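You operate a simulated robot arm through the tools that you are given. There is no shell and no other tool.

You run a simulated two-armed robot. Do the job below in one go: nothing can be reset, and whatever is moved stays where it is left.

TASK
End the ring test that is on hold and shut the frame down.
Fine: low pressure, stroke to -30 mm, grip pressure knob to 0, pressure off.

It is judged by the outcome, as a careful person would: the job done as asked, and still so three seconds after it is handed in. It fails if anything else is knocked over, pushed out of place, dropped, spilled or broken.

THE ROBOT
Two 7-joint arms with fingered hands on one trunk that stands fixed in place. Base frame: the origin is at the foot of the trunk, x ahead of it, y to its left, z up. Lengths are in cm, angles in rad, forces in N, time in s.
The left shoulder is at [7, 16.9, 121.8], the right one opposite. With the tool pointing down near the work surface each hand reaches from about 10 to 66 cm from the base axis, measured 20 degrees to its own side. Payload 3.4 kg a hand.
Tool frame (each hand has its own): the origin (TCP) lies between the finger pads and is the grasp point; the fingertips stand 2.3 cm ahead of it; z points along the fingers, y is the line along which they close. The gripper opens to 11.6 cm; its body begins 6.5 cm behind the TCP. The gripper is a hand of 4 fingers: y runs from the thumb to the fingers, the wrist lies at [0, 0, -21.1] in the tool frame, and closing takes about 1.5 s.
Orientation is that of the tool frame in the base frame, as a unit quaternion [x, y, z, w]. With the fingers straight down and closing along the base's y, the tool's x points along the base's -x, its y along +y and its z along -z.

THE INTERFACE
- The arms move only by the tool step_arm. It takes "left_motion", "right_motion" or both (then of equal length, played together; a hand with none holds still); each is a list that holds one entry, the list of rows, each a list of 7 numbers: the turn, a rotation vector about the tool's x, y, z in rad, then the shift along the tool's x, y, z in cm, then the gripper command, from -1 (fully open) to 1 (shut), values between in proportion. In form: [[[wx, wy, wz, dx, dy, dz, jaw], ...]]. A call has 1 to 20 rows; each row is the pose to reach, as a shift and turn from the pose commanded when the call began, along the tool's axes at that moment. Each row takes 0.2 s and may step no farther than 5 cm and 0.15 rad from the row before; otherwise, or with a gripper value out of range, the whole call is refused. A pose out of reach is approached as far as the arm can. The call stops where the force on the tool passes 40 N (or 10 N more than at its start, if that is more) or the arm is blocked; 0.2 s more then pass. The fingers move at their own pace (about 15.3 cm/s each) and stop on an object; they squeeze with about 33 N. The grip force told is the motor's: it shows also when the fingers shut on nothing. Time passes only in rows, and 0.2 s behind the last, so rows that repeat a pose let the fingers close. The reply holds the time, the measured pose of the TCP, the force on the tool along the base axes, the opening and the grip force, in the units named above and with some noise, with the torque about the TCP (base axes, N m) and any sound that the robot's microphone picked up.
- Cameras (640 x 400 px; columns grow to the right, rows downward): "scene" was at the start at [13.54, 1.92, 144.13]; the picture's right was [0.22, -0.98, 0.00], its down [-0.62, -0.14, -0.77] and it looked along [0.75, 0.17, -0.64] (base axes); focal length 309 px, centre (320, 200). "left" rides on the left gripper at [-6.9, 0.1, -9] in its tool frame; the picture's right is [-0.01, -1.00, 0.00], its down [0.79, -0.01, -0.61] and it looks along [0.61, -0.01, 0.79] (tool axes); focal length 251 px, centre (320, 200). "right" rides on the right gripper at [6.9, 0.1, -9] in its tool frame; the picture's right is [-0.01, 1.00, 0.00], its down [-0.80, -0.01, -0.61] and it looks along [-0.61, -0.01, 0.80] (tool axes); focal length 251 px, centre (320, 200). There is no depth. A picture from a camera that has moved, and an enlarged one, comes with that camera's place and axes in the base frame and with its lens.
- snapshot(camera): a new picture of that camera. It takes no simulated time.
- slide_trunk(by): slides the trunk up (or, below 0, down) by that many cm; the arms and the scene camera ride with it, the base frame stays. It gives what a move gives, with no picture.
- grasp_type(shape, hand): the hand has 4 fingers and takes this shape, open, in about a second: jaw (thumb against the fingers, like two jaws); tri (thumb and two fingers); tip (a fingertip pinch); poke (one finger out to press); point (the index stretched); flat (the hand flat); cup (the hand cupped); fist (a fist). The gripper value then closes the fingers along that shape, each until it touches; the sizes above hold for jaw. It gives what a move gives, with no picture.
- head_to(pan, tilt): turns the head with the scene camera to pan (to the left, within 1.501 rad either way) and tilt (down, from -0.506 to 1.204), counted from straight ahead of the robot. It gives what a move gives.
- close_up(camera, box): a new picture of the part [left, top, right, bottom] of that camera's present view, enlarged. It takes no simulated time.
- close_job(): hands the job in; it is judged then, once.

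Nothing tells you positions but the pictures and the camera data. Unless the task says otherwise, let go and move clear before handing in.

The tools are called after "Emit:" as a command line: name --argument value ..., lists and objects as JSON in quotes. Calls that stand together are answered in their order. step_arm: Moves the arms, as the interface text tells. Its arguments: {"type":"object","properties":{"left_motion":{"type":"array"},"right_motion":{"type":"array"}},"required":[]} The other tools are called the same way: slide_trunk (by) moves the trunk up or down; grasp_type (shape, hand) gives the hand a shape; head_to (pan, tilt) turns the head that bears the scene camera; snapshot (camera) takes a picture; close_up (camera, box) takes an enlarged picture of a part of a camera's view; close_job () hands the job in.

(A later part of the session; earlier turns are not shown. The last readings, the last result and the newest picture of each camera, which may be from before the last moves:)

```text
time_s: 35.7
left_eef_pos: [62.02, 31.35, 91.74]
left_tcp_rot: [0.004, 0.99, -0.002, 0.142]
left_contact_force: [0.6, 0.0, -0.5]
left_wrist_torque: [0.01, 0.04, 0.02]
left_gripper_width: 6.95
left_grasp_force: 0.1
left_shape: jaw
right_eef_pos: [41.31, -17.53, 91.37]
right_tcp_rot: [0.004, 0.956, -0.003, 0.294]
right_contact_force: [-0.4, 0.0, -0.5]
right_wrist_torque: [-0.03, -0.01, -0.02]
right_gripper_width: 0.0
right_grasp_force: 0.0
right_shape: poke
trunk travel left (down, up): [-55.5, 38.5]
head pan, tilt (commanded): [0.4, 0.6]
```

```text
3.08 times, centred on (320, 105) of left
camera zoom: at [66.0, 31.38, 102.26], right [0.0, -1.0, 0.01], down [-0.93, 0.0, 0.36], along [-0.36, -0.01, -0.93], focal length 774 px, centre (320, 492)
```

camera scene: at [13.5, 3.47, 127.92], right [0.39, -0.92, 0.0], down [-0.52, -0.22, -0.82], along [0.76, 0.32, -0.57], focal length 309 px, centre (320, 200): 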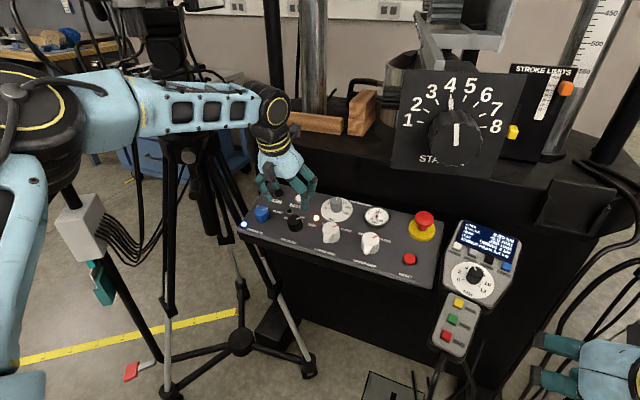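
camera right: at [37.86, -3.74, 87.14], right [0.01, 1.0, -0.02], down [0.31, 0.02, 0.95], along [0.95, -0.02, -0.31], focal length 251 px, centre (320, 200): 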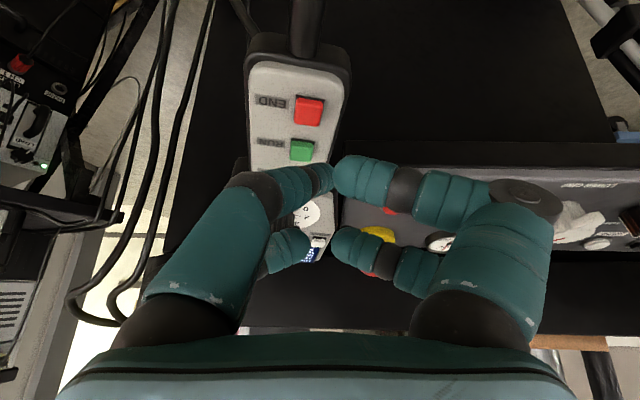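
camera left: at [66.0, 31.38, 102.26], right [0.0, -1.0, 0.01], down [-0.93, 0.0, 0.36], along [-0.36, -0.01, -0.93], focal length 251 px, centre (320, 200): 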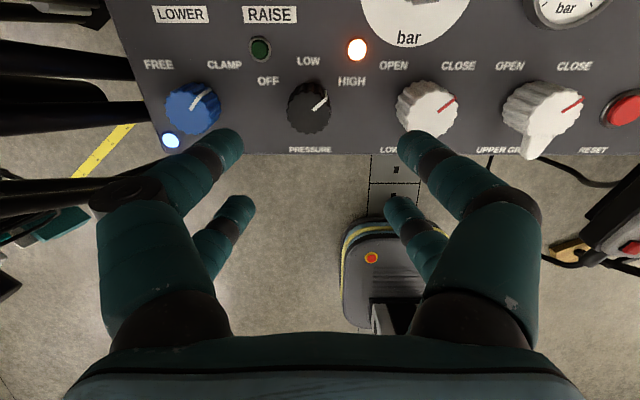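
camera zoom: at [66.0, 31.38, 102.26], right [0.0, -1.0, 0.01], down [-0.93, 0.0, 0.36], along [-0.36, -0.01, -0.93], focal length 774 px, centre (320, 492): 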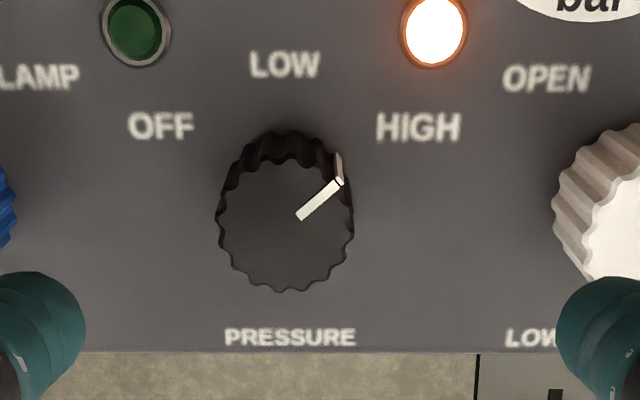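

I have the PRESSURE knob top at about (65.2, 31.9, 82.0), about 3.4 cm wide, with the panel sloped 17° and the detents 60° apart. I'll align with it and test in free air that the wrist can yaw both ways.

Emit:
step_arm --left_motion '[[[0, 0, 0.15, 0, 0, 0, -0.2], [0, 0, 0.3, 0, 0, 0, -0.2], [0, 0, 0.45, 0, 0, 0, -0.2], [0, 0, 0.6, 0, 0, 0, -0.2]]]'

Emit:
step_arm --left_motion '[[[0, 0, -0.15, 0, 0, 0, -0.2], [0, 0, -0.3, 0, 0, 0, -0.2], [0, 0, -0.45, 0, 0, 0, -0.2], [0, 0, -0.6, 0, 0, 0, -0.2], [0, 0, -0.75, 0, 0, 0, -0.2], [0, 0, -0.9, 0, 0, 0, -0.2], [0, 0, -1.05, 0, 0, 0, -0.2], [0, 0, -1.2, 0, 0, 0, -0.2]]]'

Emit:
snapshot --camera "scene"

```text
time_s: 36.7
left_eef_pos: [61.82, 31.08, 91.74]
left_tcp_rot: [0.296, 0.944, 0.04, 0.137]
left_contact_force: [1.2, -0.2, 0.2]
left_wrist_torque: [0.0, -0.01, -0.01]
left_gripper_width: 6.96
left_grasp_force: 0.0
left_shape: jaw
right_eef_pos: [41.27, -17.51, 91.49]
right_tcp_rot: [0.004, 0.956, -0.002, 0.294]
right_contact_force: [0.3, -0.2, -0.1]
right_wrist_torque: [0.01, 0.0, -0.01]
right_gripper_width: 0.01
right_grasp_force: 0.2
right_shape: poke
trunk travel left (down, up): [-55.5, 38.5]
head pan, tilt (commanded): [0.4, 0.6]
```

```text
time_s: 38.5
left_eef_pos: [61.61, 31.26, 91.73]
left_tcp_rot: [-0.291, 0.946, -0.044, 0.136]
left_contact_force: [0.5, -1.0, -1.0]
left_wrist_torque: [0.0, 0.04, -0.01]
left_gripper_width: 6.99
left_grasp_force: 0.1
left_shape: jaw
right_eef_pos: [41.29, -17.61, 91.51]
right_tcp_rot: [0.003, 0.955, -0.001, 0.295]
right_contact_force: [-0.3, -0.3, -0.1]
right_wrist_torque: [0.03, -0.02, 0.01]
right_gripper_width: 0.0
right_grasp_force: 0.1
right_shape: poke
trunk travel left (down, up): [-55.5, 38.5]
head pan, tilt (commanded): [0.4, 0.6]
```

```text
taken
camera scene: at [13.37, 3.47, 127.93], right [0.39, -0.92, 0.0], down [-0.52, -0.22, -0.82], along [0.76, 0.32, -0.57], focal length 309 px, centre (320, 200)
```

scene: 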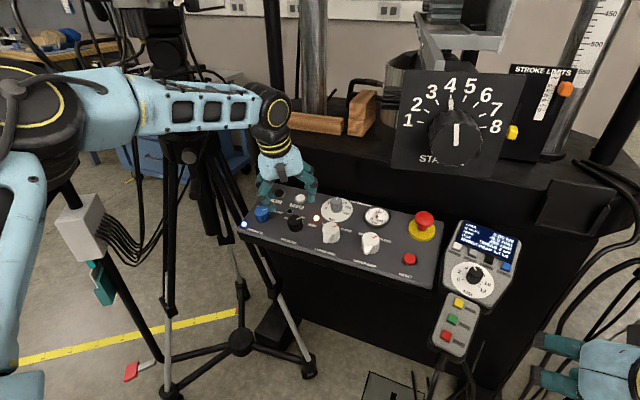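

Yaw of ±0.6 rad works. I'll yaw clockwise to +0.45 rad and come down to 4 cm above the knob, then check the alignment.

Emit:
step_arm --left_motion '[[[0, 0, 0.15, -0.1, 0.03, 0.9, -0.2], [0, 0, 0.3, -0.2, 0.06, 1.8, -0.2], [0, 0, 0.45, -0.31, 0.1, 2.7, -0.2], [0, 0, 0.6, -0.42, 0.13, 3.6, -0.2], [0, 0, 0.75, -0.52, 0.16, 4.5, -0.2], [0, 0, 0.9, -0.63, 0.2, 5.4, -0.2], [0, 0, 1.05, -0.735, 0.224, 6.33, -0.2]]]'

Emit:
snapshot --camera "left"

Emit:
close_up --camera "scene" --box '[230, 140, 410, 280]'

```text
time_s: 40.1
left_eef_pos: [63.82, 31.68, 85.66]
left_tcp_rot: [0.224, 0.964, 0.031, 0.139]
left_contact_force: [0.0, -0.4, -0.3]
left_wrist_torque: [-0.01, 0.01, -0.05]
left_gripper_width: 6.94
left_grasp_force: 0.0
left_shape: jaw
right_eef_pos: [41.26, -17.54, 91.47]
right_tcp_rot: [0.004, 0.956, -0.002, 0.294]
right_contact_force: [0.4, 0.3, 0.5]
right_wrist_torque: [-0.03, 0.01, 0.0]
right_gripper_width: 0.0
right_grasp_force: 0.0
right_shape: poke
trunk travel left (down, up): [-55.5, 38.5]
head pan, tilt (commanded): [0.4, 0.6]
```

```text
taken
camera left: at [67.2, 28.76, 95.98], right [-0.42, -0.9, -0.12], down [-0.86, 0.35, 0.38], along [-0.3, 0.26, -0.92], focal length 251 px, centre (320, 200)
```

left: 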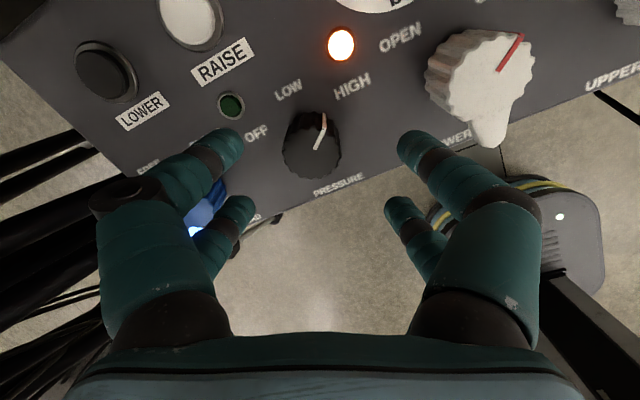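

```text
2.86 times, centred on (320, 210) of scene
camera zoom: at [13.4, 3.49, 127.93], right [0.39, -0.92, 0.0], down [-0.52, -0.22, -0.82], along [0.76, 0.32, -0.57], focal length 882 px, centre (320, 171)
```

zoom: 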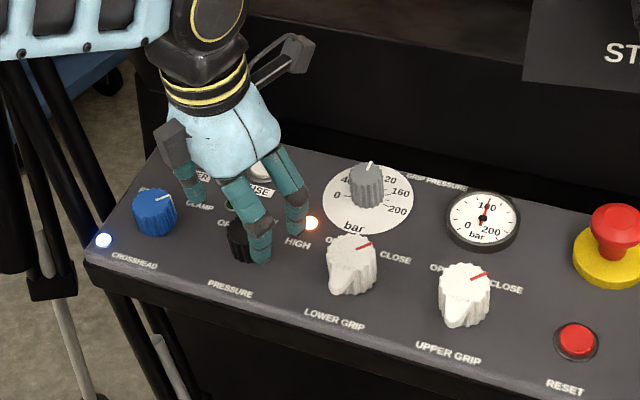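

Emit:
close_up --camera "left" --box '[240, 90, 400, 200]'

```text
3.64 times, centred on (320, 145) of left
camera zoom: at [67.2, 28.76, 95.98], right [-0.42, -0.9, -0.12], down [-0.86, 0.35, 0.38], along [-0.3, 0.26, -0.92], focal length 914 px, centre (320, 400)
```

zoom: 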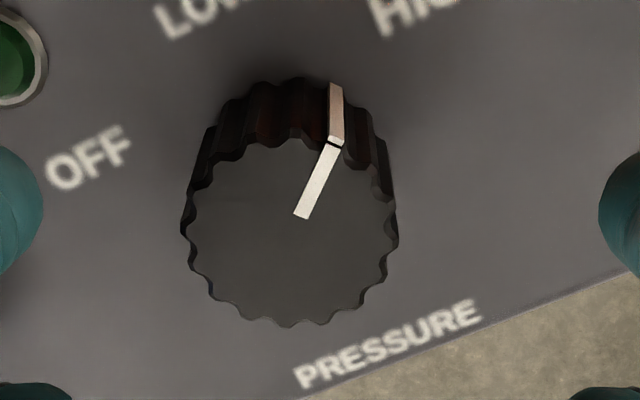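

The knob is within 5 mm of the tool axis. I'll correct that, descend 3.7 cm around it, and check before closing.

Emit:
step_arm --left_motion '[[[0, 0, 0, -0.24, 0.45, 0.8, -0.2], [0, 0, 0, -0.24, 0.45, 1.6, -0.2], [0, 0, 0, -0.24, 0.45, 2.4, -0.2], [0, 0, 0, -0.24, 0.45, 3.1, -0.2], [0, 0, 0, -0.24, 0.45, 3.7, -0.2]]]'

Emit:
snapshot --camera "left"

Emit:
close_up --camera "scene" --box '[230, 160, 380, 280]'

```text
time_s: 41.3
left_eef_pos: [64.39, 32.19, 82.82]
left_tcp_rot: [0.223, 0.964, 0.03, 0.14]
left_contact_force: [-0.3, -0.1, 0.2]
left_wrist_torque: [0.04, 0.0, 0.01]
left_gripper_width: 6.95
left_grasp_force: 0.0
left_shape: jaw
left hand out of reach, approached as far as the arm can: row 3, 4, 5
right_eef_pos: [41.2, -17.45, 91.4]
right_tcp_rot: [0.003, 0.955, -0.001, 0.295]
right_contact_force: [-0.8, -0.6, -0.2]
right_wrist_torque: [0.01, 0.02, 0.01]
right_gripper_width: 0.0
right_grasp_force: 0.1
right_shape: poke
trunk travel left (down, up): [-55.5, 38.5]
head pan, tilt (commanded): [0.4, 0.6]
```

```text
taken
camera left: at [67.7, 29.2, 93.08], right [-0.41, -0.9, -0.12], down [-0.86, 0.35, 0.38], along [-0.3, 0.26, -0.92], focal length 251 px, centre (320, 200)
```

left: 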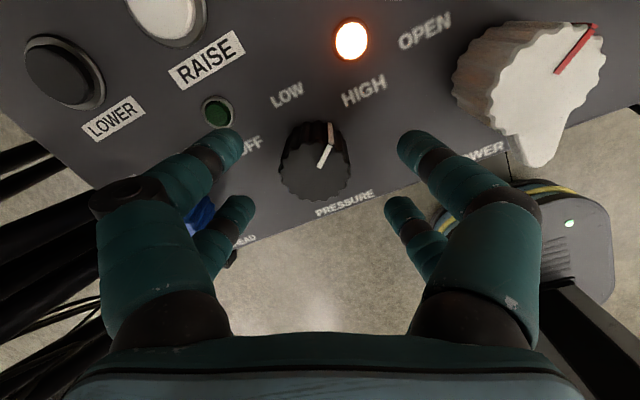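

```text
3.33 times, centred on (305, 220) of scene
camera zoom: at [13.36, 3.49, 127.93], right [0.39, -0.92, 0.0], down [-0.52, -0.22, -0.82], along [0.76, 0.32, -0.57], focal length 1030 px, centre (370, 133)
```

zoom: 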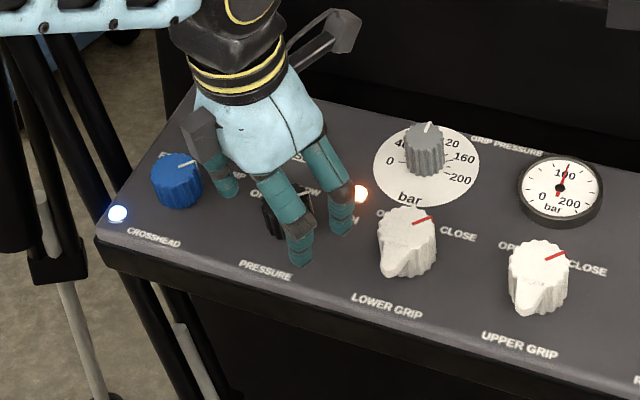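

The knob fits between the fingers, but the arm ran out of reach by about 0.8 cm, since the wrist limit is about 54 cm from the shoulder. I'll tilt the hand a little more forward, which draws the wrist back, keeping the same target.

Emit:
step_arm --left_motion '[[[-0.03, -0.06, 0, 0, 0, 0, -0.2], [-0.06, -0.12, 0, 0, 0, 0, -0.2], [-0.06, -0.12, 0, 0, 0, 0, -0.2]]]'

Emit:
close_up --camera "left" --box '[200, 90, 440, 260]'

Emit:
close_up --camera "scene" --box '[230, 160, 380, 280]'

```text
time_s: 42.1
left_eef_pos: [64.38, 32.15, 82.78]
left_tcp_rot: [0.22, 0.953, 0.046, 0.204]
left_contact_force: [-0.1, -0.4, 0.6]
left_wrist_torque: [-0.01, 0.03, 0.04]
left_gripper_width: 6.95
left_grasp_force: 0.1
left_shape: jaw
right_eef_pos: [41.25, -17.54, 91.4]
right_tcp_rot: [0.004, 0.956, -0.002, 0.295]
right_contact_force: [-0.3, -0.2, 0.4]
right_wrist_torque: [-0.02, -0.01, 0.02]
right_gripper_width: 0.0
right_grasp_force: 0.0
right_shape: poke
trunk travel left (down, up): [-55.5, 38.5]
head pan, tilt (commanded): [0.4, 0.6]
```

```text
2.35 times, centred on (320, 175) of left
camera zoom: at [66.32, 29.17, 93.4], right [-0.39, -0.9, -0.17], down [-0.9, 0.34, 0.26], along [-0.17, 0.26, -0.95], focal length 592 px, centre (320, 259)
```

zoom: 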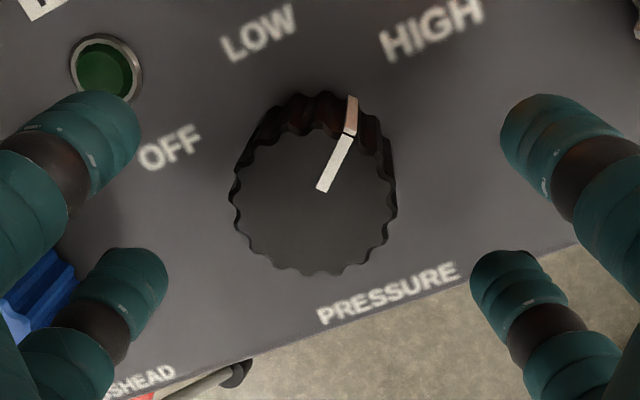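

```text
3.33 times, centred on (305, 220) of scene
camera zoom: at [13.38, 3.47, 127.93], right [0.39, -0.92, 0.0], down [-0.52, -0.22, -0.82], along [0.76, 0.32, -0.57], focal length 1030 px, centre (370, 133)
```

zoom: 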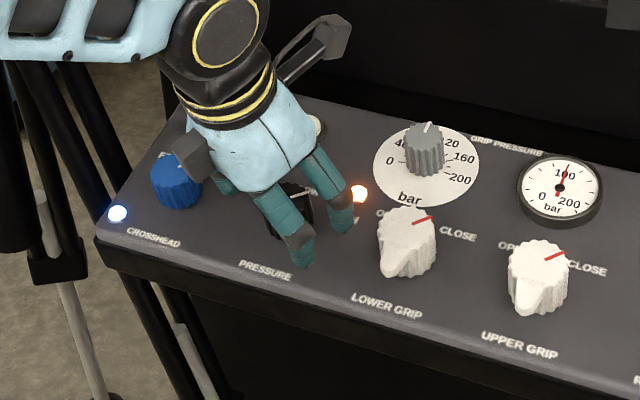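

Now reachable. I'll centre on the knob, sink the last 0.8 cm, and close the fingers on it.

Emit:
step_arm --left_motion '[[[0, 0, 0, -0.25, 0.1, 0.3, -0.2], [0, 0, 0, -0.45, 0.18, 0.6, -0.2], [0, 0, 0, -0.45, 0.18, 0.85, -0.2], [0, 0, 0, -0.45, 0.18, 0.85, -0.2]]]'

Emit:
close_up --camera "left" --box '[200, 90, 440, 260]'

```text
time_s: 43.1
left_eef_pos: [65.11, 32.14, 82.19]
left_tcp_rot: [0.22, 0.953, 0.047, 0.204]
left_contact_force: [0.4, 0.2, -0.8]
left_wrist_torque: [0.02, -0.03, 0.0]
left_gripper_width: 6.98
left_grasp_force: 0.1
left_shape: jaw
right_eef_pos: [41.28, -17.59, 91.46]
right_tcp_rot: [0.004, 0.956, -0.002, 0.294]
right_contact_force: [0.3, -0.1, 0.0]
right_wrist_torque: [0.04, -0.02, -0.01]
right_gripper_width: 0.0
right_grasp_force: 0.1
right_shape: poke
trunk travel left (down, up): [-55.5, 38.5]
head pan, tilt (commanded): [0.4, 0.6]
```

```text
2.35 times, centred on (320, 175) of left
camera zoom: at [67.15, 29.29, 92.86], right [-0.39, -0.9, -0.17], down [-0.9, 0.34, 0.26], along [-0.17, 0.26, -0.95], focal length 592 px, centre (320, 259)
```

zoom: 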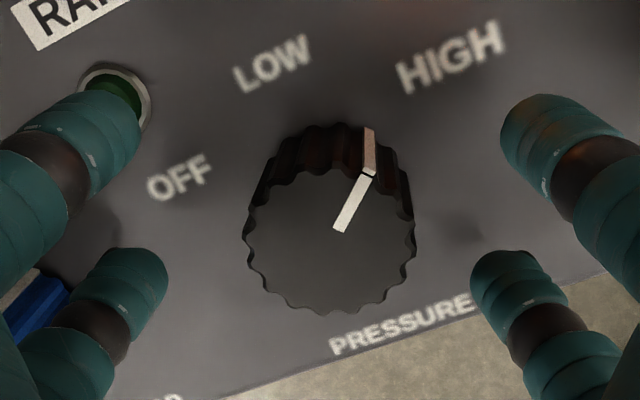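

Emit:
step_arm --left_motion '[[[0, 0, 0, -0.1, -0.16, 0, 0], [0, 0, 0, -0.1, -0.16, 0, 0.3], [0, 0, 0, -0.1, -0.16, 0, 0.6], [0, 0, 0, -0.1, -0.16, 0, 0.8], [0, 0, 0, -0.1, -0.16, 0, 0.8], [0, 0, 0, -0.1, -0.16, 0, 0.8]]]'

Emit:
close_up --camera "left" --box '[200, 90, 440, 260]'

Emit:
close_up --camera "scene" --box '[230, 160, 380, 280]'

```text
time_s: 44.5
left_eef_pos: [65.24, 32.14, 82.19]
left_tcp_rot: [0.221, 0.952, 0.046, 0.204]
left_contact_force: [-1.4, 0.3, 1.4]
left_wrist_torque: [0.03, 0.04, 0.0]
left_gripper_width: 1.33
left_grasp_force: 0.0
left_shape: jaw
right_eef_pos: [41.13, -17.49, 91.45]
right_tcp_rot: [0.004, 0.956, -0.002, 0.295]
right_contact_force: [-0.9, 0.4, -0.6]
right_wrist_torque: [0.01, -0.01, 0.05]
right_gripper_width: 0.02
right_grasp_force: 0.0
right_shape: poke
trunk travel left (down, up): [-55.5, 38.5]
head pan, tilt (commanded): [0.4, 0.6]
```

```text
2.35 times, centred on (320, 175) of left
camera zoom: at [67.13, 29.03, 92.89], right [-0.39, -0.9, -0.17], down [-0.9, 0.34, 0.26], along [-0.17, 0.26, -0.95], focal length 592 px, centre (320, 259)
```

zoom: 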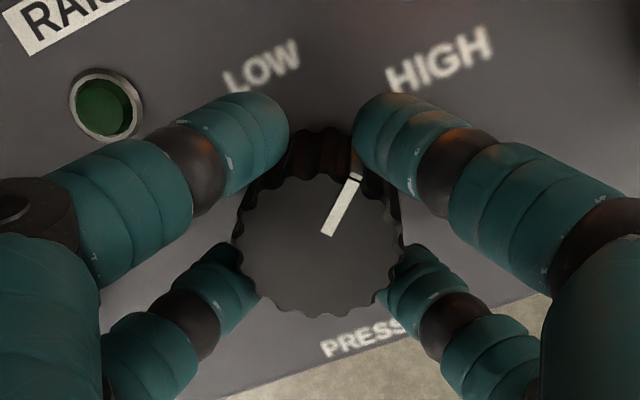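

```text
3.33 times, centred on (305, 220) of scene
camera zoom: at [13.29, 3.47, 127.94], right [0.39, -0.92, 0.0], down [-0.52, -0.22, -0.83], along [0.76, 0.32, -0.56], focal length 1030 px, centre (370, 133)
```

zoom: 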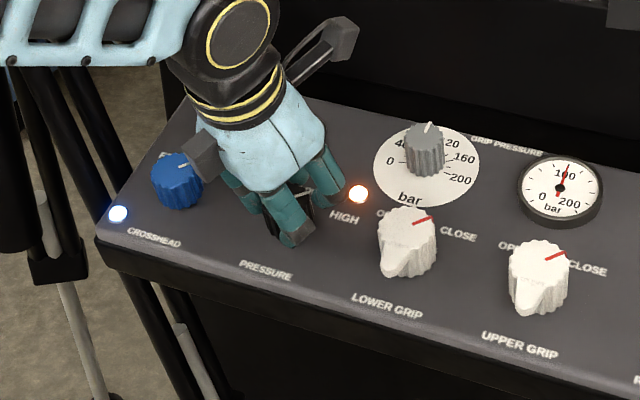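

The four fingertips cage the knob. I'll squeeze fully, then turn it counterclockwise about 60° toward LOW and listen for the detent.

Emit:
step_arm --left_motion '[[[0, 0, 0, 0, 0, 0, 1], [0, 0, 0, 0, 0, 0, 1], [0, 0, 0, 0, 0, 0, 1], [0, 0, -0.1, 0, 0, 0, 1], [0, 0, -0.22, 0, 0, 0, 1], [0, 0, -0.34, 0, 0, 0, 1], [0, 0, -0.46, 0, 0, 0, 1], [0, 0, -0.58, 0, 0, 0, 1]]]'

Emit:
close_up --camera "left" --box '[200, 90, 440, 260]'

Emit:
close_up --camera "scene" --box '[230, 160, 380, 280]'

```text
time_s: 46.3
left_eef_pos: [65.15, 32.13, 82.18]
left_tcp_rot: [-0.062, 0.976, -0.015, 0.208]
left_contact_force: [-3.4, 7.5, -4.3]
left_wrist_torque: [0.44, 0.25, 0.12]
left_gripper_width: 0.43
left_grasp_force: 33.5
left_shape: jaw
right_eef_pos: [41.17, -17.37, 91.4]
right_tcp_rot: [0.003, 0.955, -0.002, 0.296]
right_contact_force: [0.1, -1.1, -0.2]
right_wrist_torque: [-0.01, -0.03, 0.0]
right_gripper_width: 0.03
right_grasp_force: 0.1
right_shape: poke
trunk travel left (down, up): [-55.5, 38.5]
head pan, tilt (commanded): [0.4, 0.6]
```

```text
2.35 times, centred on (320, 175) of left
camera zoom: at [67.65, 33.12, 93.03], right [0.12, -0.99, 0.06], down [-0.97, -0.11, 0.23], along [-0.22, -0.09, -0.97], focal length 592 px, centre (320, 259)
```

zoom: 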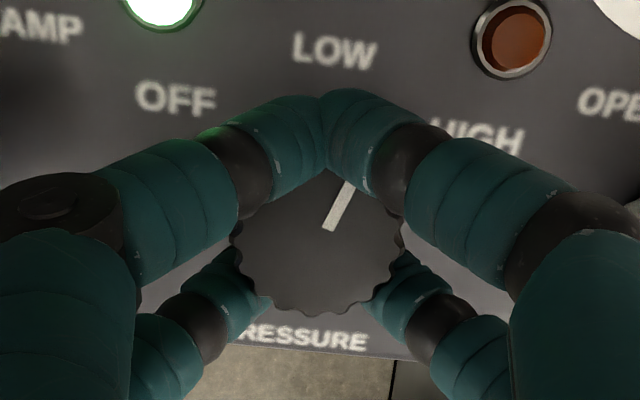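

```text
3.33 times, centred on (305, 220) of scene
camera zoom: at [13.36, 3.67, 127.92], right [0.39, -0.92, 0.0], down [-0.52, -0.22, -0.82], along [0.76, 0.32, -0.57], focal length 1030 px, centre (370, 133)
```

zoom: 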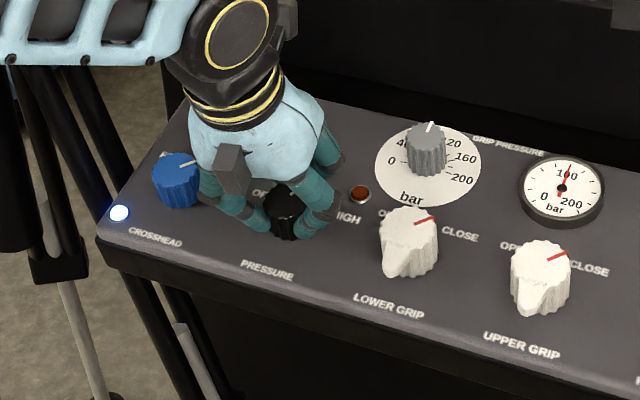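

The orange HIGH lamp went out and the green LOW lamp lit; the knob follows my hand. I'll turn the remaining ~19° so the pointer seats at LOW.

Emit:
step_arm --left_motion '[[[0, 0, -0.12, 0, 0, 0, 1], [0, 0, -0.24, 0, 0, 0, 1], [0, 0, -0.33, 0, 0, 0, 1], [0, 0, -0.33, 0, 0, 0, 1]]]'

Emit:
close_up --camera "left" --box '[200, 90, 440, 260]'

Emit:
close_up --camera "scene" --box '[230, 160, 380, 280]'

```text
time_s: 47.3
left_eef_pos: [65.13, 32.24, 82.14]
left_tcp_rot: [-0.222, 0.953, -0.05, 0.203]
left_contact_force: [-1.9, 13.8, 2.9]
left_wrist_torque: [0.54, 0.3, 0.12]
left_gripper_width: 0.36
left_grasp_force: 32.9
left_shape: jaw
right_eef_pos: [41.32, -17.29, 91.45]
right_tcp_rot: [0.003, 0.956, -0.003, 0.295]
right_contact_force: [-0.4, 0.2, 0.4]
right_wrist_torque: [0.01, 0.0, -0.01]
right_gripper_width: 0.02
right_grasp_force: 0.1
right_shape: poke
trunk travel left (down, up): [-55.5, 38.5]
head pan, tilt (commanded): [0.4, 0.6]
```

```text
2.35 times, centred on (320, 175) of left
camera zoom: at [67.0, 35.29, 92.72], right [0.41, -0.89, 0.19], down [-0.9, -0.36, 0.26], along [-0.17, -0.28, -0.95], focal length 592 px, centre (320, 259)
```

zoom: 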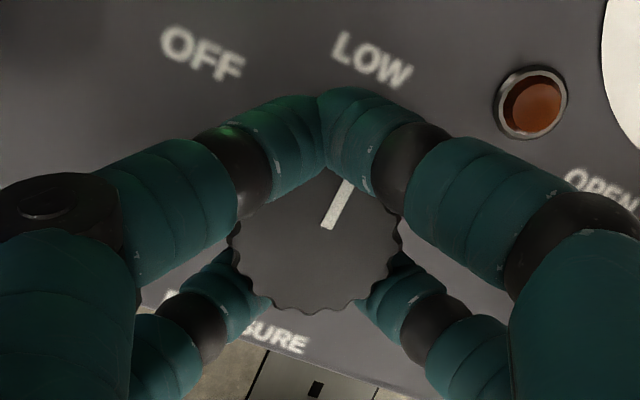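

```text
3.33 times, centred on (305, 220) of scene
camera zoom: at [13.3, 3.77, 127.94], right [0.39, -0.92, 0.0], down [-0.52, -0.22, -0.82], along [0.76, 0.32, -0.57], focal length 1030 px, centre (370, 133)
```

zoom: 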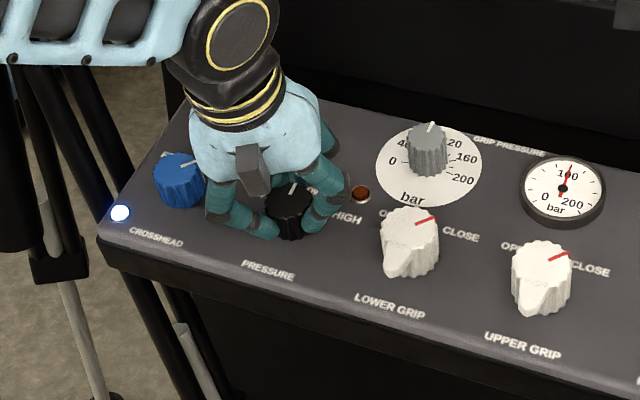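

The pointer is at LOW. I'll open the fingers and check that it stays there.

Emit:
step_arm --left_motion '[[[0, 0, 0, 0, 0, 0, 0.5], [0, 0, 0, 0, 0, 0, 0], [0, 0, 0, 0, 0, 0, -0.2], [0, 0, 0, 0, 0, 0, -0.2], [0, 0, 0, 0, 0, 0, -0.2]]]'

Emit:
close_up --camera "left" --box '[200, 90, 440, 260]'

```text
time_s: 48.5
left_eef_pos: [65.17, 31.94, 82.16]
left_tcp_rot: [-0.22, 0.953, -0.049, 0.202]
left_contact_force: [-0.4, 0.1, -0.3]
left_wrist_torque: [0.02, 0.01, -0.01]
left_gripper_width: 6.88
left_grasp_force: 0.0
left_shape: jaw
right_eef_pos: [41.21, -17.54, 91.55]
right_tcp_rot: [0.004, 0.956, -0.002, 0.294]
right_contact_force: [-0.2, -0.8, -0.7]
right_wrist_torque: [-0.03, 0.01, 0.0]
right_gripper_width: 0.0
right_grasp_force: 0.1
right_shape: poke
trunk travel left (down, up): [-55.5, 38.5]
head pan, tilt (commanded): [0.4, 0.6]
```

```text
2.35 times, centred on (320, 175) of left
camera zoom: at [67.05, 35.0, 92.72], right [0.41, -0.89, 0.19], down [-0.9, -0.35, 0.26], along [-0.17, -0.27, -0.95], focal length 592 px, centre (320, 259)
```

zoom: 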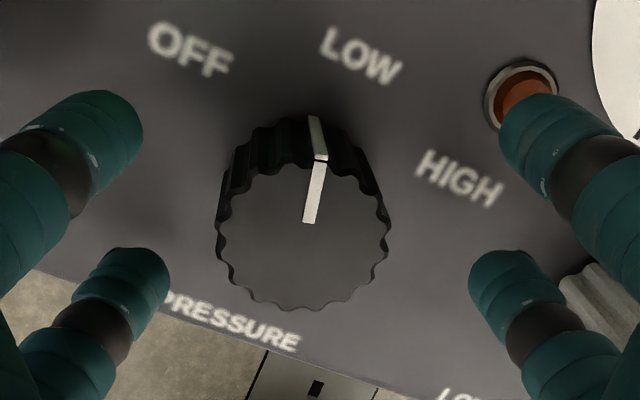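

The pointer sits at LOW. I'll lift the left hand off the knob a bit, then use fresh views to locate the DOWN button for the right hand.

Emit:
step_arm --left_motion '[[[0, 0, 0, 0, 0, -2, -0.2], [0, 0, 0, 0, 0, -4.5, -0.2], [0, 0, 0, 0, 0, -7, -0.2]]]'

Emit:
head_to --pan 0.1 --tilt 0.6

Emit:
snapshot --camera "scene"

Emit:
close_up --camera "scene" --box '[310, 160, 470, 290]'

Emit:
snapshot --camera "right"

```text
time_s: 49.3
left_eef_pos: [62.25, 31.87, 88.78]
left_tcp_rot: [-0.22, 0.953, -0.048, 0.204]
left_contact_force: [0.2, 0.7, -0.4]
left_wrist_torque: [0.01, 0.03, 0.0]
left_gripper_width: 6.94
left_grasp_force: 0.0
left_shape: jaw
right_eef_pos: [41.22, -17.64, 91.45]
right_tcp_rot: [0.003, 0.955, -0.002, 0.296]
right_contact_force: [0.5, -0.4, 1.5]
right_wrist_torque: [-0.02, 0.01, 0.02]
right_gripper_width: 0.0
right_grasp_force: 0.0
right_shape: poke
trunk travel left (down, up): [-55.5, 38.5]
head pan, tilt (commanded): [0.4, 0.6]
```

```text
time_s: 50.1
left_eef_pos: [62.31, 31.78, 88.58]
left_tcp_rot: [-0.221, 0.953, -0.049, 0.203]
left_contact_force: [1.2, 0.0, 0.1]
left_wrist_torque: [0.03, -0.01, 0.03]
left_gripper_width: 6.92
left_grasp_force: 0.1
left_shape: jaw
right_eef_pos: [41.26, -17.59, 91.47]
right_tcp_rot: [0.003, 0.955, -0.002, 0.296]
right_contact_force: [0.3, -1.0, -0.1]
right_wrist_torque: [-0.01, 0.0, 0.01]
right_gripper_width: 0.0
right_grasp_force: 0.1
right_shape: poke
trunk travel left (down, up): [-55.5, 38.5]
head pan, tilt (commanded): [0.099, 0.6]
```

```text
taken
camera scene: at [14.02, 0.93, 127.93], right [0.1, -0.99, 0.0], down [-0.56, -0.06, -0.82], along [0.82, 0.08, -0.57], focal length 309 px, centre (320, 200)
```

scene: 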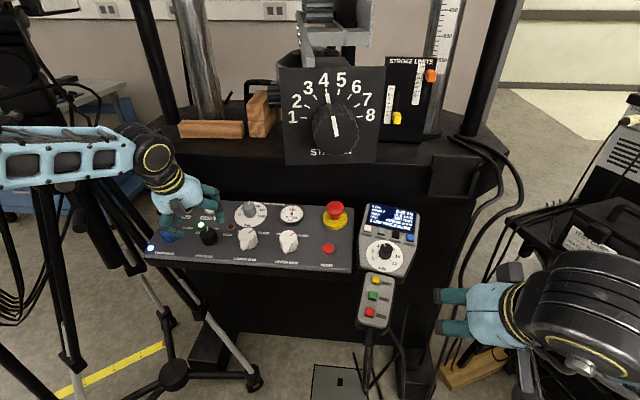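

```text
3.08 times, centred on (390, 225) of scene
camera zoom: at [14.02, 0.93, 127.93], right [0.1, -0.99, 0.0], down [-0.56, -0.06, -0.82], along [0.82, 0.08, -0.57], focal length 950 px, centre (105, 123)
```

zoom: 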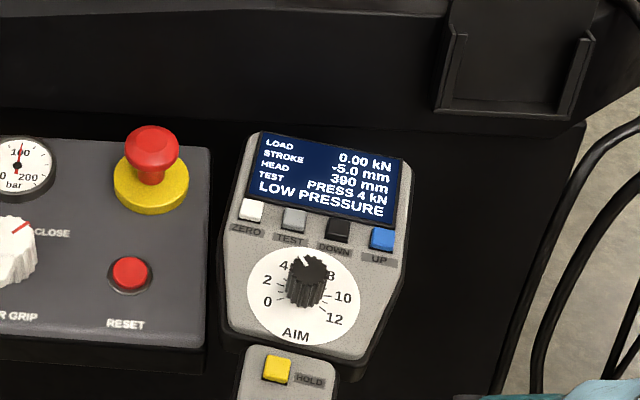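

```text
taken
camera right: at [30.52, -17.4, 94.86], right [0.01, 1.0, 0.0], down [0.31, -0.01, 0.95], along [0.95, -0.01, -0.31], focal length 251 px, centre (320, 200)
```

right: 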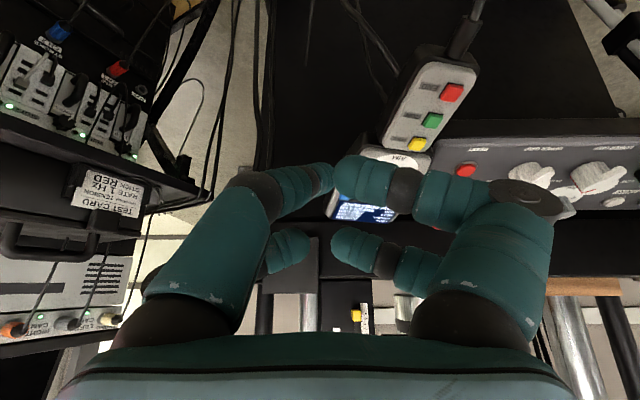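

The screen shows LOW PRESSURE, stroke -5.0 mm. There's a card on the equipment cart that might matter, so I'll read it and zoom in for DOWN's location.

Emit:
close_up --camera "right" --box '[60, 140, 180, 240]'

Emit:
close_up --camera "scene" --box '[545, 80, 640, 260]'

Emit:
close_up --camera "right" --box '[300, 40, 500, 240]'

```text
4.00 times, centred on (120, 190) of right
camera zoom: at [30.52, -17.4, 94.86], right [0.01, 1.0, 0.0], down [0.31, -0.01, 0.95], along [0.95, -0.01, -0.31], focal length 1006 px, centre (1120, 240)
```

zoom: 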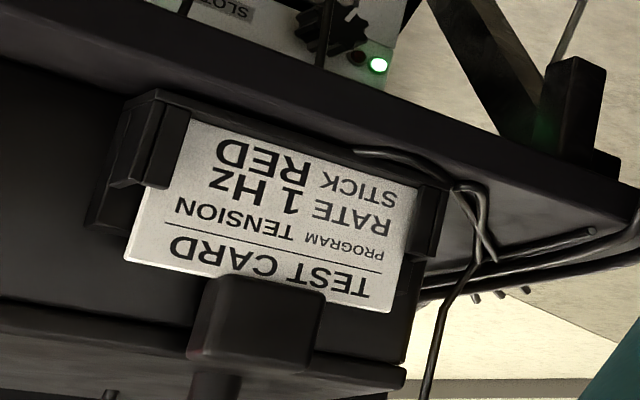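

```text
2.22 times, centred on (592, 170) of scene
camera zoom: at [14.02, 0.93, 127.93], right [0.1, -0.99, 0.0], down [-0.56, -0.06, -0.82], along [0.82, 0.08, -0.57], focal length 686 px, centre (-286, 267)
```

zoom: 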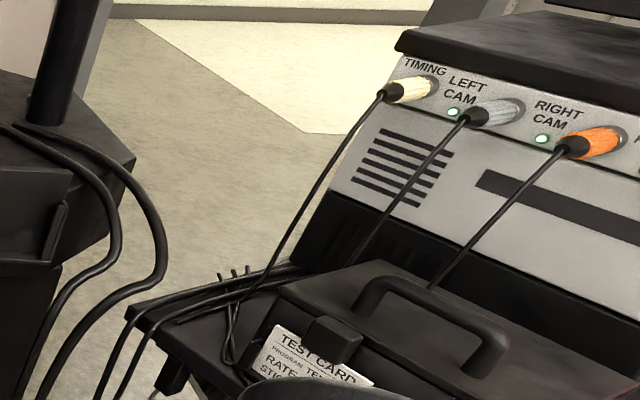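

```text
2.00 times, centred on (400, 140) of right
camera zoom: at [30.52, -17.4, 94.86], right [0.01, 1.0, 0.0], down [0.31, -0.01, 0.95], along [0.95, -0.01, -0.31], focal length 503 px, centre (160, 320)
```

zoom: 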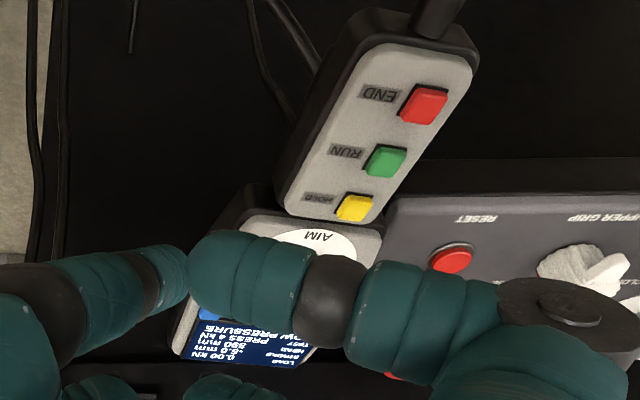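

The card concerns a different test. DOWN is near (68.2, -10.7, 82.7). I'll bring the right poke fingertip to about 6 cm above it, well below and to the right of the 1–8 box.

Emit:
step_arm --right_motion '[[[0, 0.025, 0, -3.2, 1.15, 2.4, 1], [0, 0.05, 0, -6.5, 2.3, 4.8, 1], [0, 0.075, 0, -9.7, 3.45, 7.25, 1], [0, 0.1, 0, -12.9, 4.6, 9.7, 1], [0, 0.125, 0, -16.2, 5.75, 12.1, 1], [0, 0.15, 0, -19.4, 6.9, 14.5, 1]]]'

Emit:
snapshot --camera "right"

Emit:
snapshot --camera "scene"

```text
time_s: 51.5
left_eef_pos: [62.24, 31.94, 88.48]
left_tcp_rot: [-0.221, 0.953, -0.05, 0.202]
left_contact_force: [0.5, -0.6, -0.7]
left_wrist_torque: [-0.05, 0.01, 0.02]
left_gripper_width: 6.94
left_grasp_force: 0.1
left_shape: jaw
right_eef_pos: [65.21, -10.34, 90.39]
right_tcp_rot: [0.003, 0.975, -0.002, 0.222]
right_contact_force: [0.9, -0.5, -0.3]
right_wrist_torque: [0.0, 0.01, -0.01]
right_gripper_width: 0.01
right_grasp_force: 0.0
right_shape: poke
trunk travel left (down, up): [-55.5, 38.5]
head pan, tilt (commanded): [0.099, 0.6]
```

```text
taken
camera right: at [55.17, -10.31, 95.35], right [0.01, 1.0, 0.0], down [0.45, -0.01, 0.89], along [0.89, -0.01, -0.45], focal length 251 px, centre (320, 200)
```

right: 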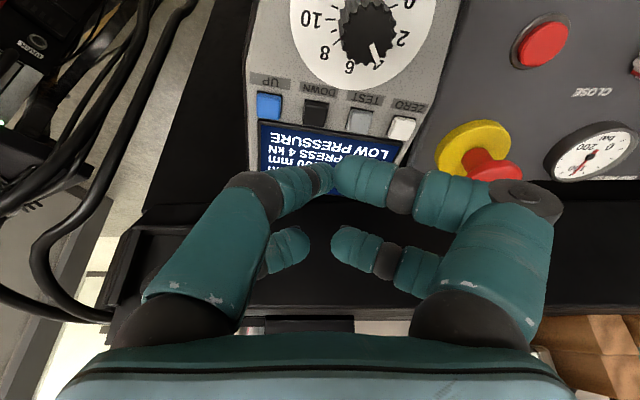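

```text
taken
camera scene: at [14.1, 1.06, 127.92], right [0.1, -1.0, 0.0], down [-0.56, -0.06, -0.82], along [0.82, 0.08, -0.57], focal length 309 px, centre (320, 200)
```

scene: 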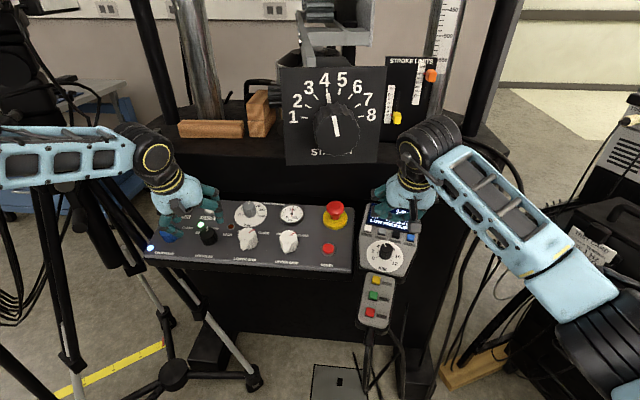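

Emit:
step_arm --right_motion '[[[0, 0, 0, 0.25, -0.3, 1.4, 1], [0, 0, 0, 0.5, -0.6, 2.7, 1], [0, 0, 0, 0.74, -0.8, 4.0, 1]]]'

Emit:
snapshot --camera "right"

Emit:
close_up --camera "scene" --box '[350, 170, 450, 280]'

```text
time_s: 52.3
left_eef_pos: [62.3, 31.79, 88.7]
left_tcp_rot: [-0.22, 0.953, -0.049, 0.203]
left_contact_force: [-1.0, 0.3, -0.1]
left_wrist_torque: [0.01, 0.02, 0.01]
left_gripper_width: 6.94
left_grasp_force: 0.1
left_shape: jaw
right_eef_pos: [66.42, -11.47, 86.45]
right_tcp_rot: [0.003, 0.975, -0.001, 0.223]
right_contact_force: [0.5, 0.8, -0.3]
right_wrist_torque: [0.01, 0.02, 0.0]
right_gripper_width: 0.03
right_grasp_force: 0.0
right_shape: poke
trunk travel left (down, up): [-55.5, 38.5]
head pan, tilt (commanded): [0.099, 0.6]
```

```text
taken
camera right: at [56.37, -11.44, 91.41], right [0.02, 1.0, 0.0], down [0.45, -0.01, 0.89], along [0.89, -0.01, -0.45], focal length 251 px, centre (320, 200)
```

right: 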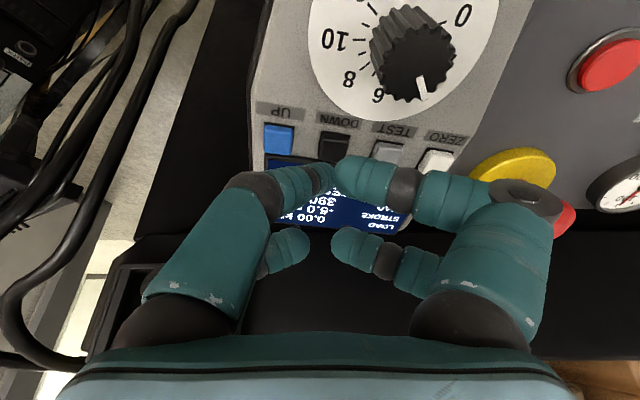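

```text
3.64 times, centred on (400, 225) of scene
camera zoom: at [14.05, 0.91, 127.93], right [0.1, -1.0, 0.0], down [-0.56, -0.06, -0.82], along [0.82, 0.08, -0.57], focal length 1123 px, centre (29, 109)
```

zoom: 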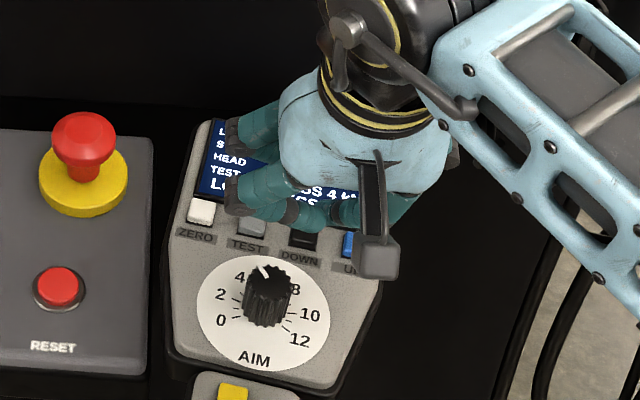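

Emit:
step_arm --right_motion '[[[0, 0, 0, 0.1, 0.2, 0.7, 1], [0, 0, 0, 0.2, 0.35, 1.3, 1], [0, 0, 0, 0.31, 0.35, 1.98, 1]]]'

Emit:
snapshot --camera "right"

Emit:
close_up --camera "scene" --box '[350, 170, 450, 280]'

```text
time_s: 53.1
left_eef_pos: [62.1, 31.84, 88.72]
left_tcp_rot: [-0.221, 0.952, -0.048, 0.204]
left_contact_force: [0.5, 0.6, -0.2]
left_wrist_torque: [-0.01, -0.03, 0.03]
left_gripper_width: 6.91
left_grasp_force: 0.1
left_shape: jaw
right_eef_pos: [67.06, -11.39, 84.85]
right_tcp_rot: [0.004, 0.975, -0.002, 0.224]
right_contact_force: [0.2, 0.1, 5.2]
right_wrist_torque: [-0.02, -0.05, -0.02]
right_gripper_width: 0.0
right_grasp_force: 0.0
right_shape: poke
trunk travel left (down, up): [-55.5, 38.5]
head pan, tilt (commanded): [0.099, 0.6]
heard: click
```

```text
taken
camera right: at [56.97, -11.12, 89.68], right [0.02, 1.0, 0.0], down [0.45, -0.01, 0.89], along [0.89, -0.01, -0.45], focal length 251 px, centre (320, 200)
```

right: 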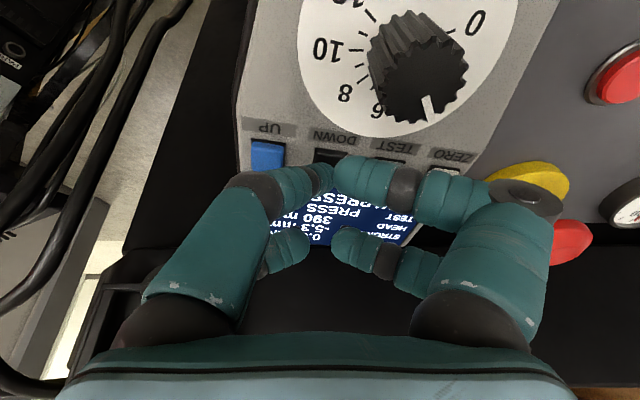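

```text
3.64 times, centred on (400, 225) of scene
camera zoom: at [13.86, 0.92, 127.97], right [0.1, -1.0, 0.0], down [-0.56, -0.06, -0.83], along [0.82, 0.08, -0.56], focal length 1123 px, centre (29, 109)
```

zoom: 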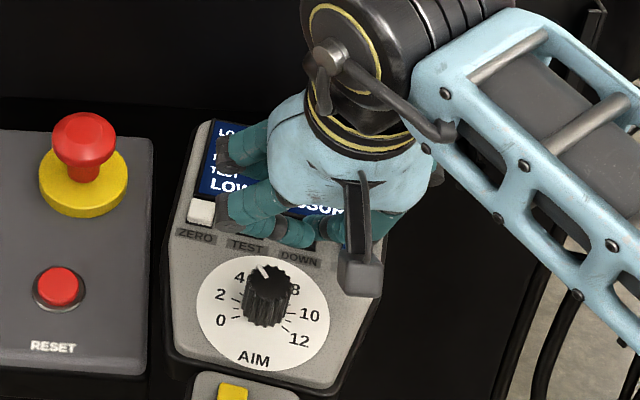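

DOWN clicked at about 5 N and the stroke is already moving (-5.3 mm). I'll hold and read the display in short intervals.

Emit:
step_arm --right_motion '[[[0, 0, 0, 0, 0, 0, 1], [0, 0, 0, 0, 0, 0, 1], [0, 0, 0, 0, 0, 0, 1]]]'

Emit:
close_up --camera "right" --box '[240, 120, 460, 260]'

Emit:
close_up --camera "scene" --box '[380, 50, 450, 140]'

```text
time_s: 53.9
left_eef_pos: [62.23, 31.76, 88.63]
left_tcp_rot: [-0.221, 0.952, -0.048, 0.204]
left_contact_force: [0.0, 0.1, 0.2]
left_wrist_torque: [0.01, -0.02, 0.0]
left_gripper_width: 6.92
left_grasp_force: 0.1
left_shape: jaw
right_eef_pos: [67.0, -11.29, 84.75]
right_tcp_rot: [0.003, 0.975, -0.001, 0.223]
right_contact_force: [0.0, -0.3, 8.0]
right_wrist_torque: [-0.04, -0.06, -0.03]
right_gripper_width: 0.0
right_grasp_force: 0.0
right_shape: poke
trunk travel left (down, up): [-55.5, 38.5]
head pan, tilt (commanded): [0.099, 0.6]
```

```text
2.86 times, centred on (350, 190) of right
camera zoom: at [56.96, -11.11, 89.65], right [0.02, 1.0, 0.0], down [0.45, -0.01, 0.89], along [0.89, -0.01, -0.45], focal length 718 px, centre (234, 229)
```

zoom: 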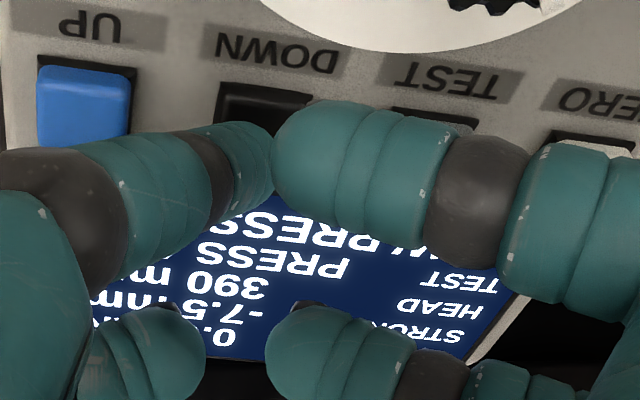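

```text
4.44 times, centred on (415, 95) of scene
camera zoom: at [13.87, 0.94, 127.95], right [0.1, -1.0, 0.0], down [-0.56, -0.06, -0.83], along [0.82, 0.08, -0.56], focal length 1373 px, centre (-102, 667)
```

zoom: 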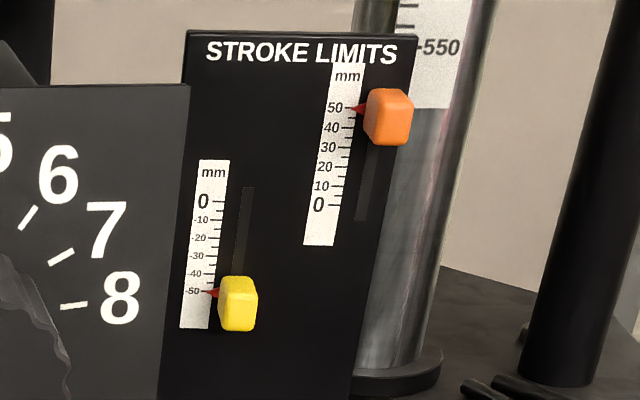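

The stroke runs at about 2.9 mm/s and is at -7.5 mm. I'll hold for about 4 s and re-read.

Emit:
step_arm --right_motion '[[[0, 0, 0, 0, 0, 0, 1], [0, 0, 0, 0, 0, 0, 1], [0, 0, 0, 0, 0, 0, 1], [0, 0, 0, 0, 0, 0, 1], [0, 0, 0, 0, 0, 0, 1], [0, 0, 0, 0, 0, 0, 1], [0, 0, 0, 0, 0, 0, 1], [0, 0, 0, 0, 0, 0, 1], [0, 0, 0, 0, 0, 0, 1], [0, 0, 0, 0, 0, 0, 1], [0, 0, 0, 0, 0, 0, 1], [0, 0, 0, 0, 0, 0, 1], [0, 0, 0, 0, 0, 0, 1], [0, 0, 0, 0, 0, 0, 1], [0, 0, 0, 0, 0, 0, 1], [0, 0, 0, 0, 0, 0, 1], [0, 0, 0, 0, 0, 0, 1], [0, 0, 0, 0, 0, 0, 1], [0, 0, 0, 0, 0, 0, 1]]]'

Emit:
close_up --camera "right" --box '[240, 120, 460, 260]'

```text
time_s: 57.9
left_eef_pos: [62.16, 31.76, 88.63]
left_tcp_rot: [-0.221, 0.953, -0.049, 0.203]
left_contact_force: [-0.8, -0.3, -0.2]
left_wrist_torque: [0.04, 0.02, -0.02]
left_gripper_width: 6.89
left_grasp_force: 0.0
left_shape: jaw
right_eef_pos: [67.04, -11.24, 84.71]
right_tcp_rot: [0.004, 0.975, -0.002, 0.223]
right_contact_force: [-1.1, -0.4, 7.1]
right_wrist_torque: [0.0, -0.04, -0.02]
right_gripper_width: 0.0
right_grasp_force: 0.0
right_shape: poke
trunk travel left (down, up): [-55.5, 38.5]
head pan, tilt (commanded): [0.099, 0.6]
```

```text
2.86 times, centred on (350, 190) of right
camera zoom: at [56.95, -11.11, 89.65], right [0.02, 1.0, 0.0], down [0.45, -0.01, 0.89], along [0.89, -0.01, -0.45], focal length 718 px, centre (234, 229)
```

zoom: 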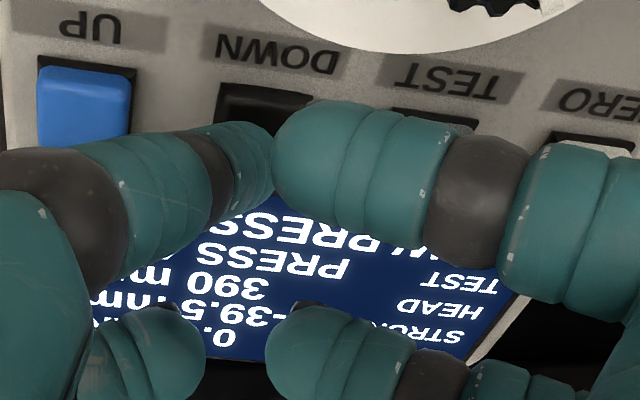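

It sped up and has overshot to about -39.5 mm, still above the -50 limit. I'll release DOWN at once and then jog back UP to -30.

Emit:
step_arm --right_motion '[[[0, 0, 0, -0.45, 0, -3.0, 1]]]'

Emit:
close_up --camera "right" --box '[200, 80, 460, 260]'

Emit:
close_up --camera "scene" --box '[350, 170, 450, 280]'

```text
time_s: 58.3
left_eef_pos: [62.27, 31.87, 88.74]
left_tcp_rot: [-0.221, 0.953, -0.049, 0.204]
left_contact_force: [0.4, 0.6, 0.0]
left_wrist_torque: [0.0, 0.04, 0.0]
left_gripper_width: 6.91
left_grasp_force: 0.0
left_shape: jaw
right_eef_pos: [66.23, -11.54, 87.33]
right_tcp_rot: [0.004, 0.975, -0.002, 0.222]
right_contact_force: [-0.4, -0.2, -0.2]
right_wrist_torque: [0.02, -0.02, -0.02]
right_gripper_width: 0.0
right_grasp_force: 0.0
right_shape: poke
trunk travel left (down, up): [-55.5, 38.5]
head pan, tilt (commanded): [0.099, 0.6]
```

```text
2.22 times, centred on (330, 170) of right
camera zoom: at [56.09, -11.37, 92.31], right [0.02, 1.0, 0.0], down [0.45, -0.01, 0.89], along [0.89, -0.01, -0.45], focal length 559 px, centre (298, 267)
```

zoom: 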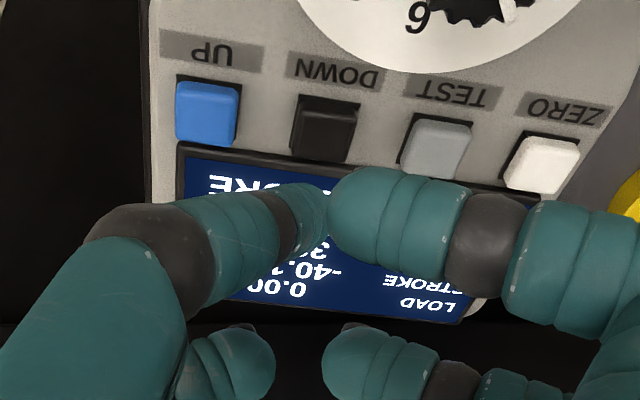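

```text
3.64 times, centred on (400, 225) of scene
camera zoom: at [13.96, 0.9, 127.93], right [0.1, -1.0, 0.0], down [-0.56, -0.06, -0.83], along [0.82, 0.08, -0.56], focal length 1123 px, centre (29, 109)
```

zoom: 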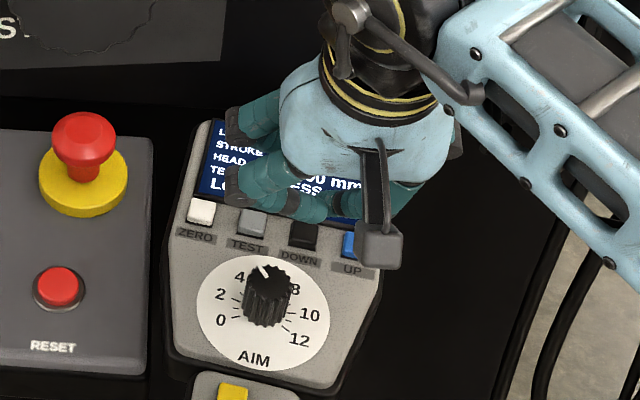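

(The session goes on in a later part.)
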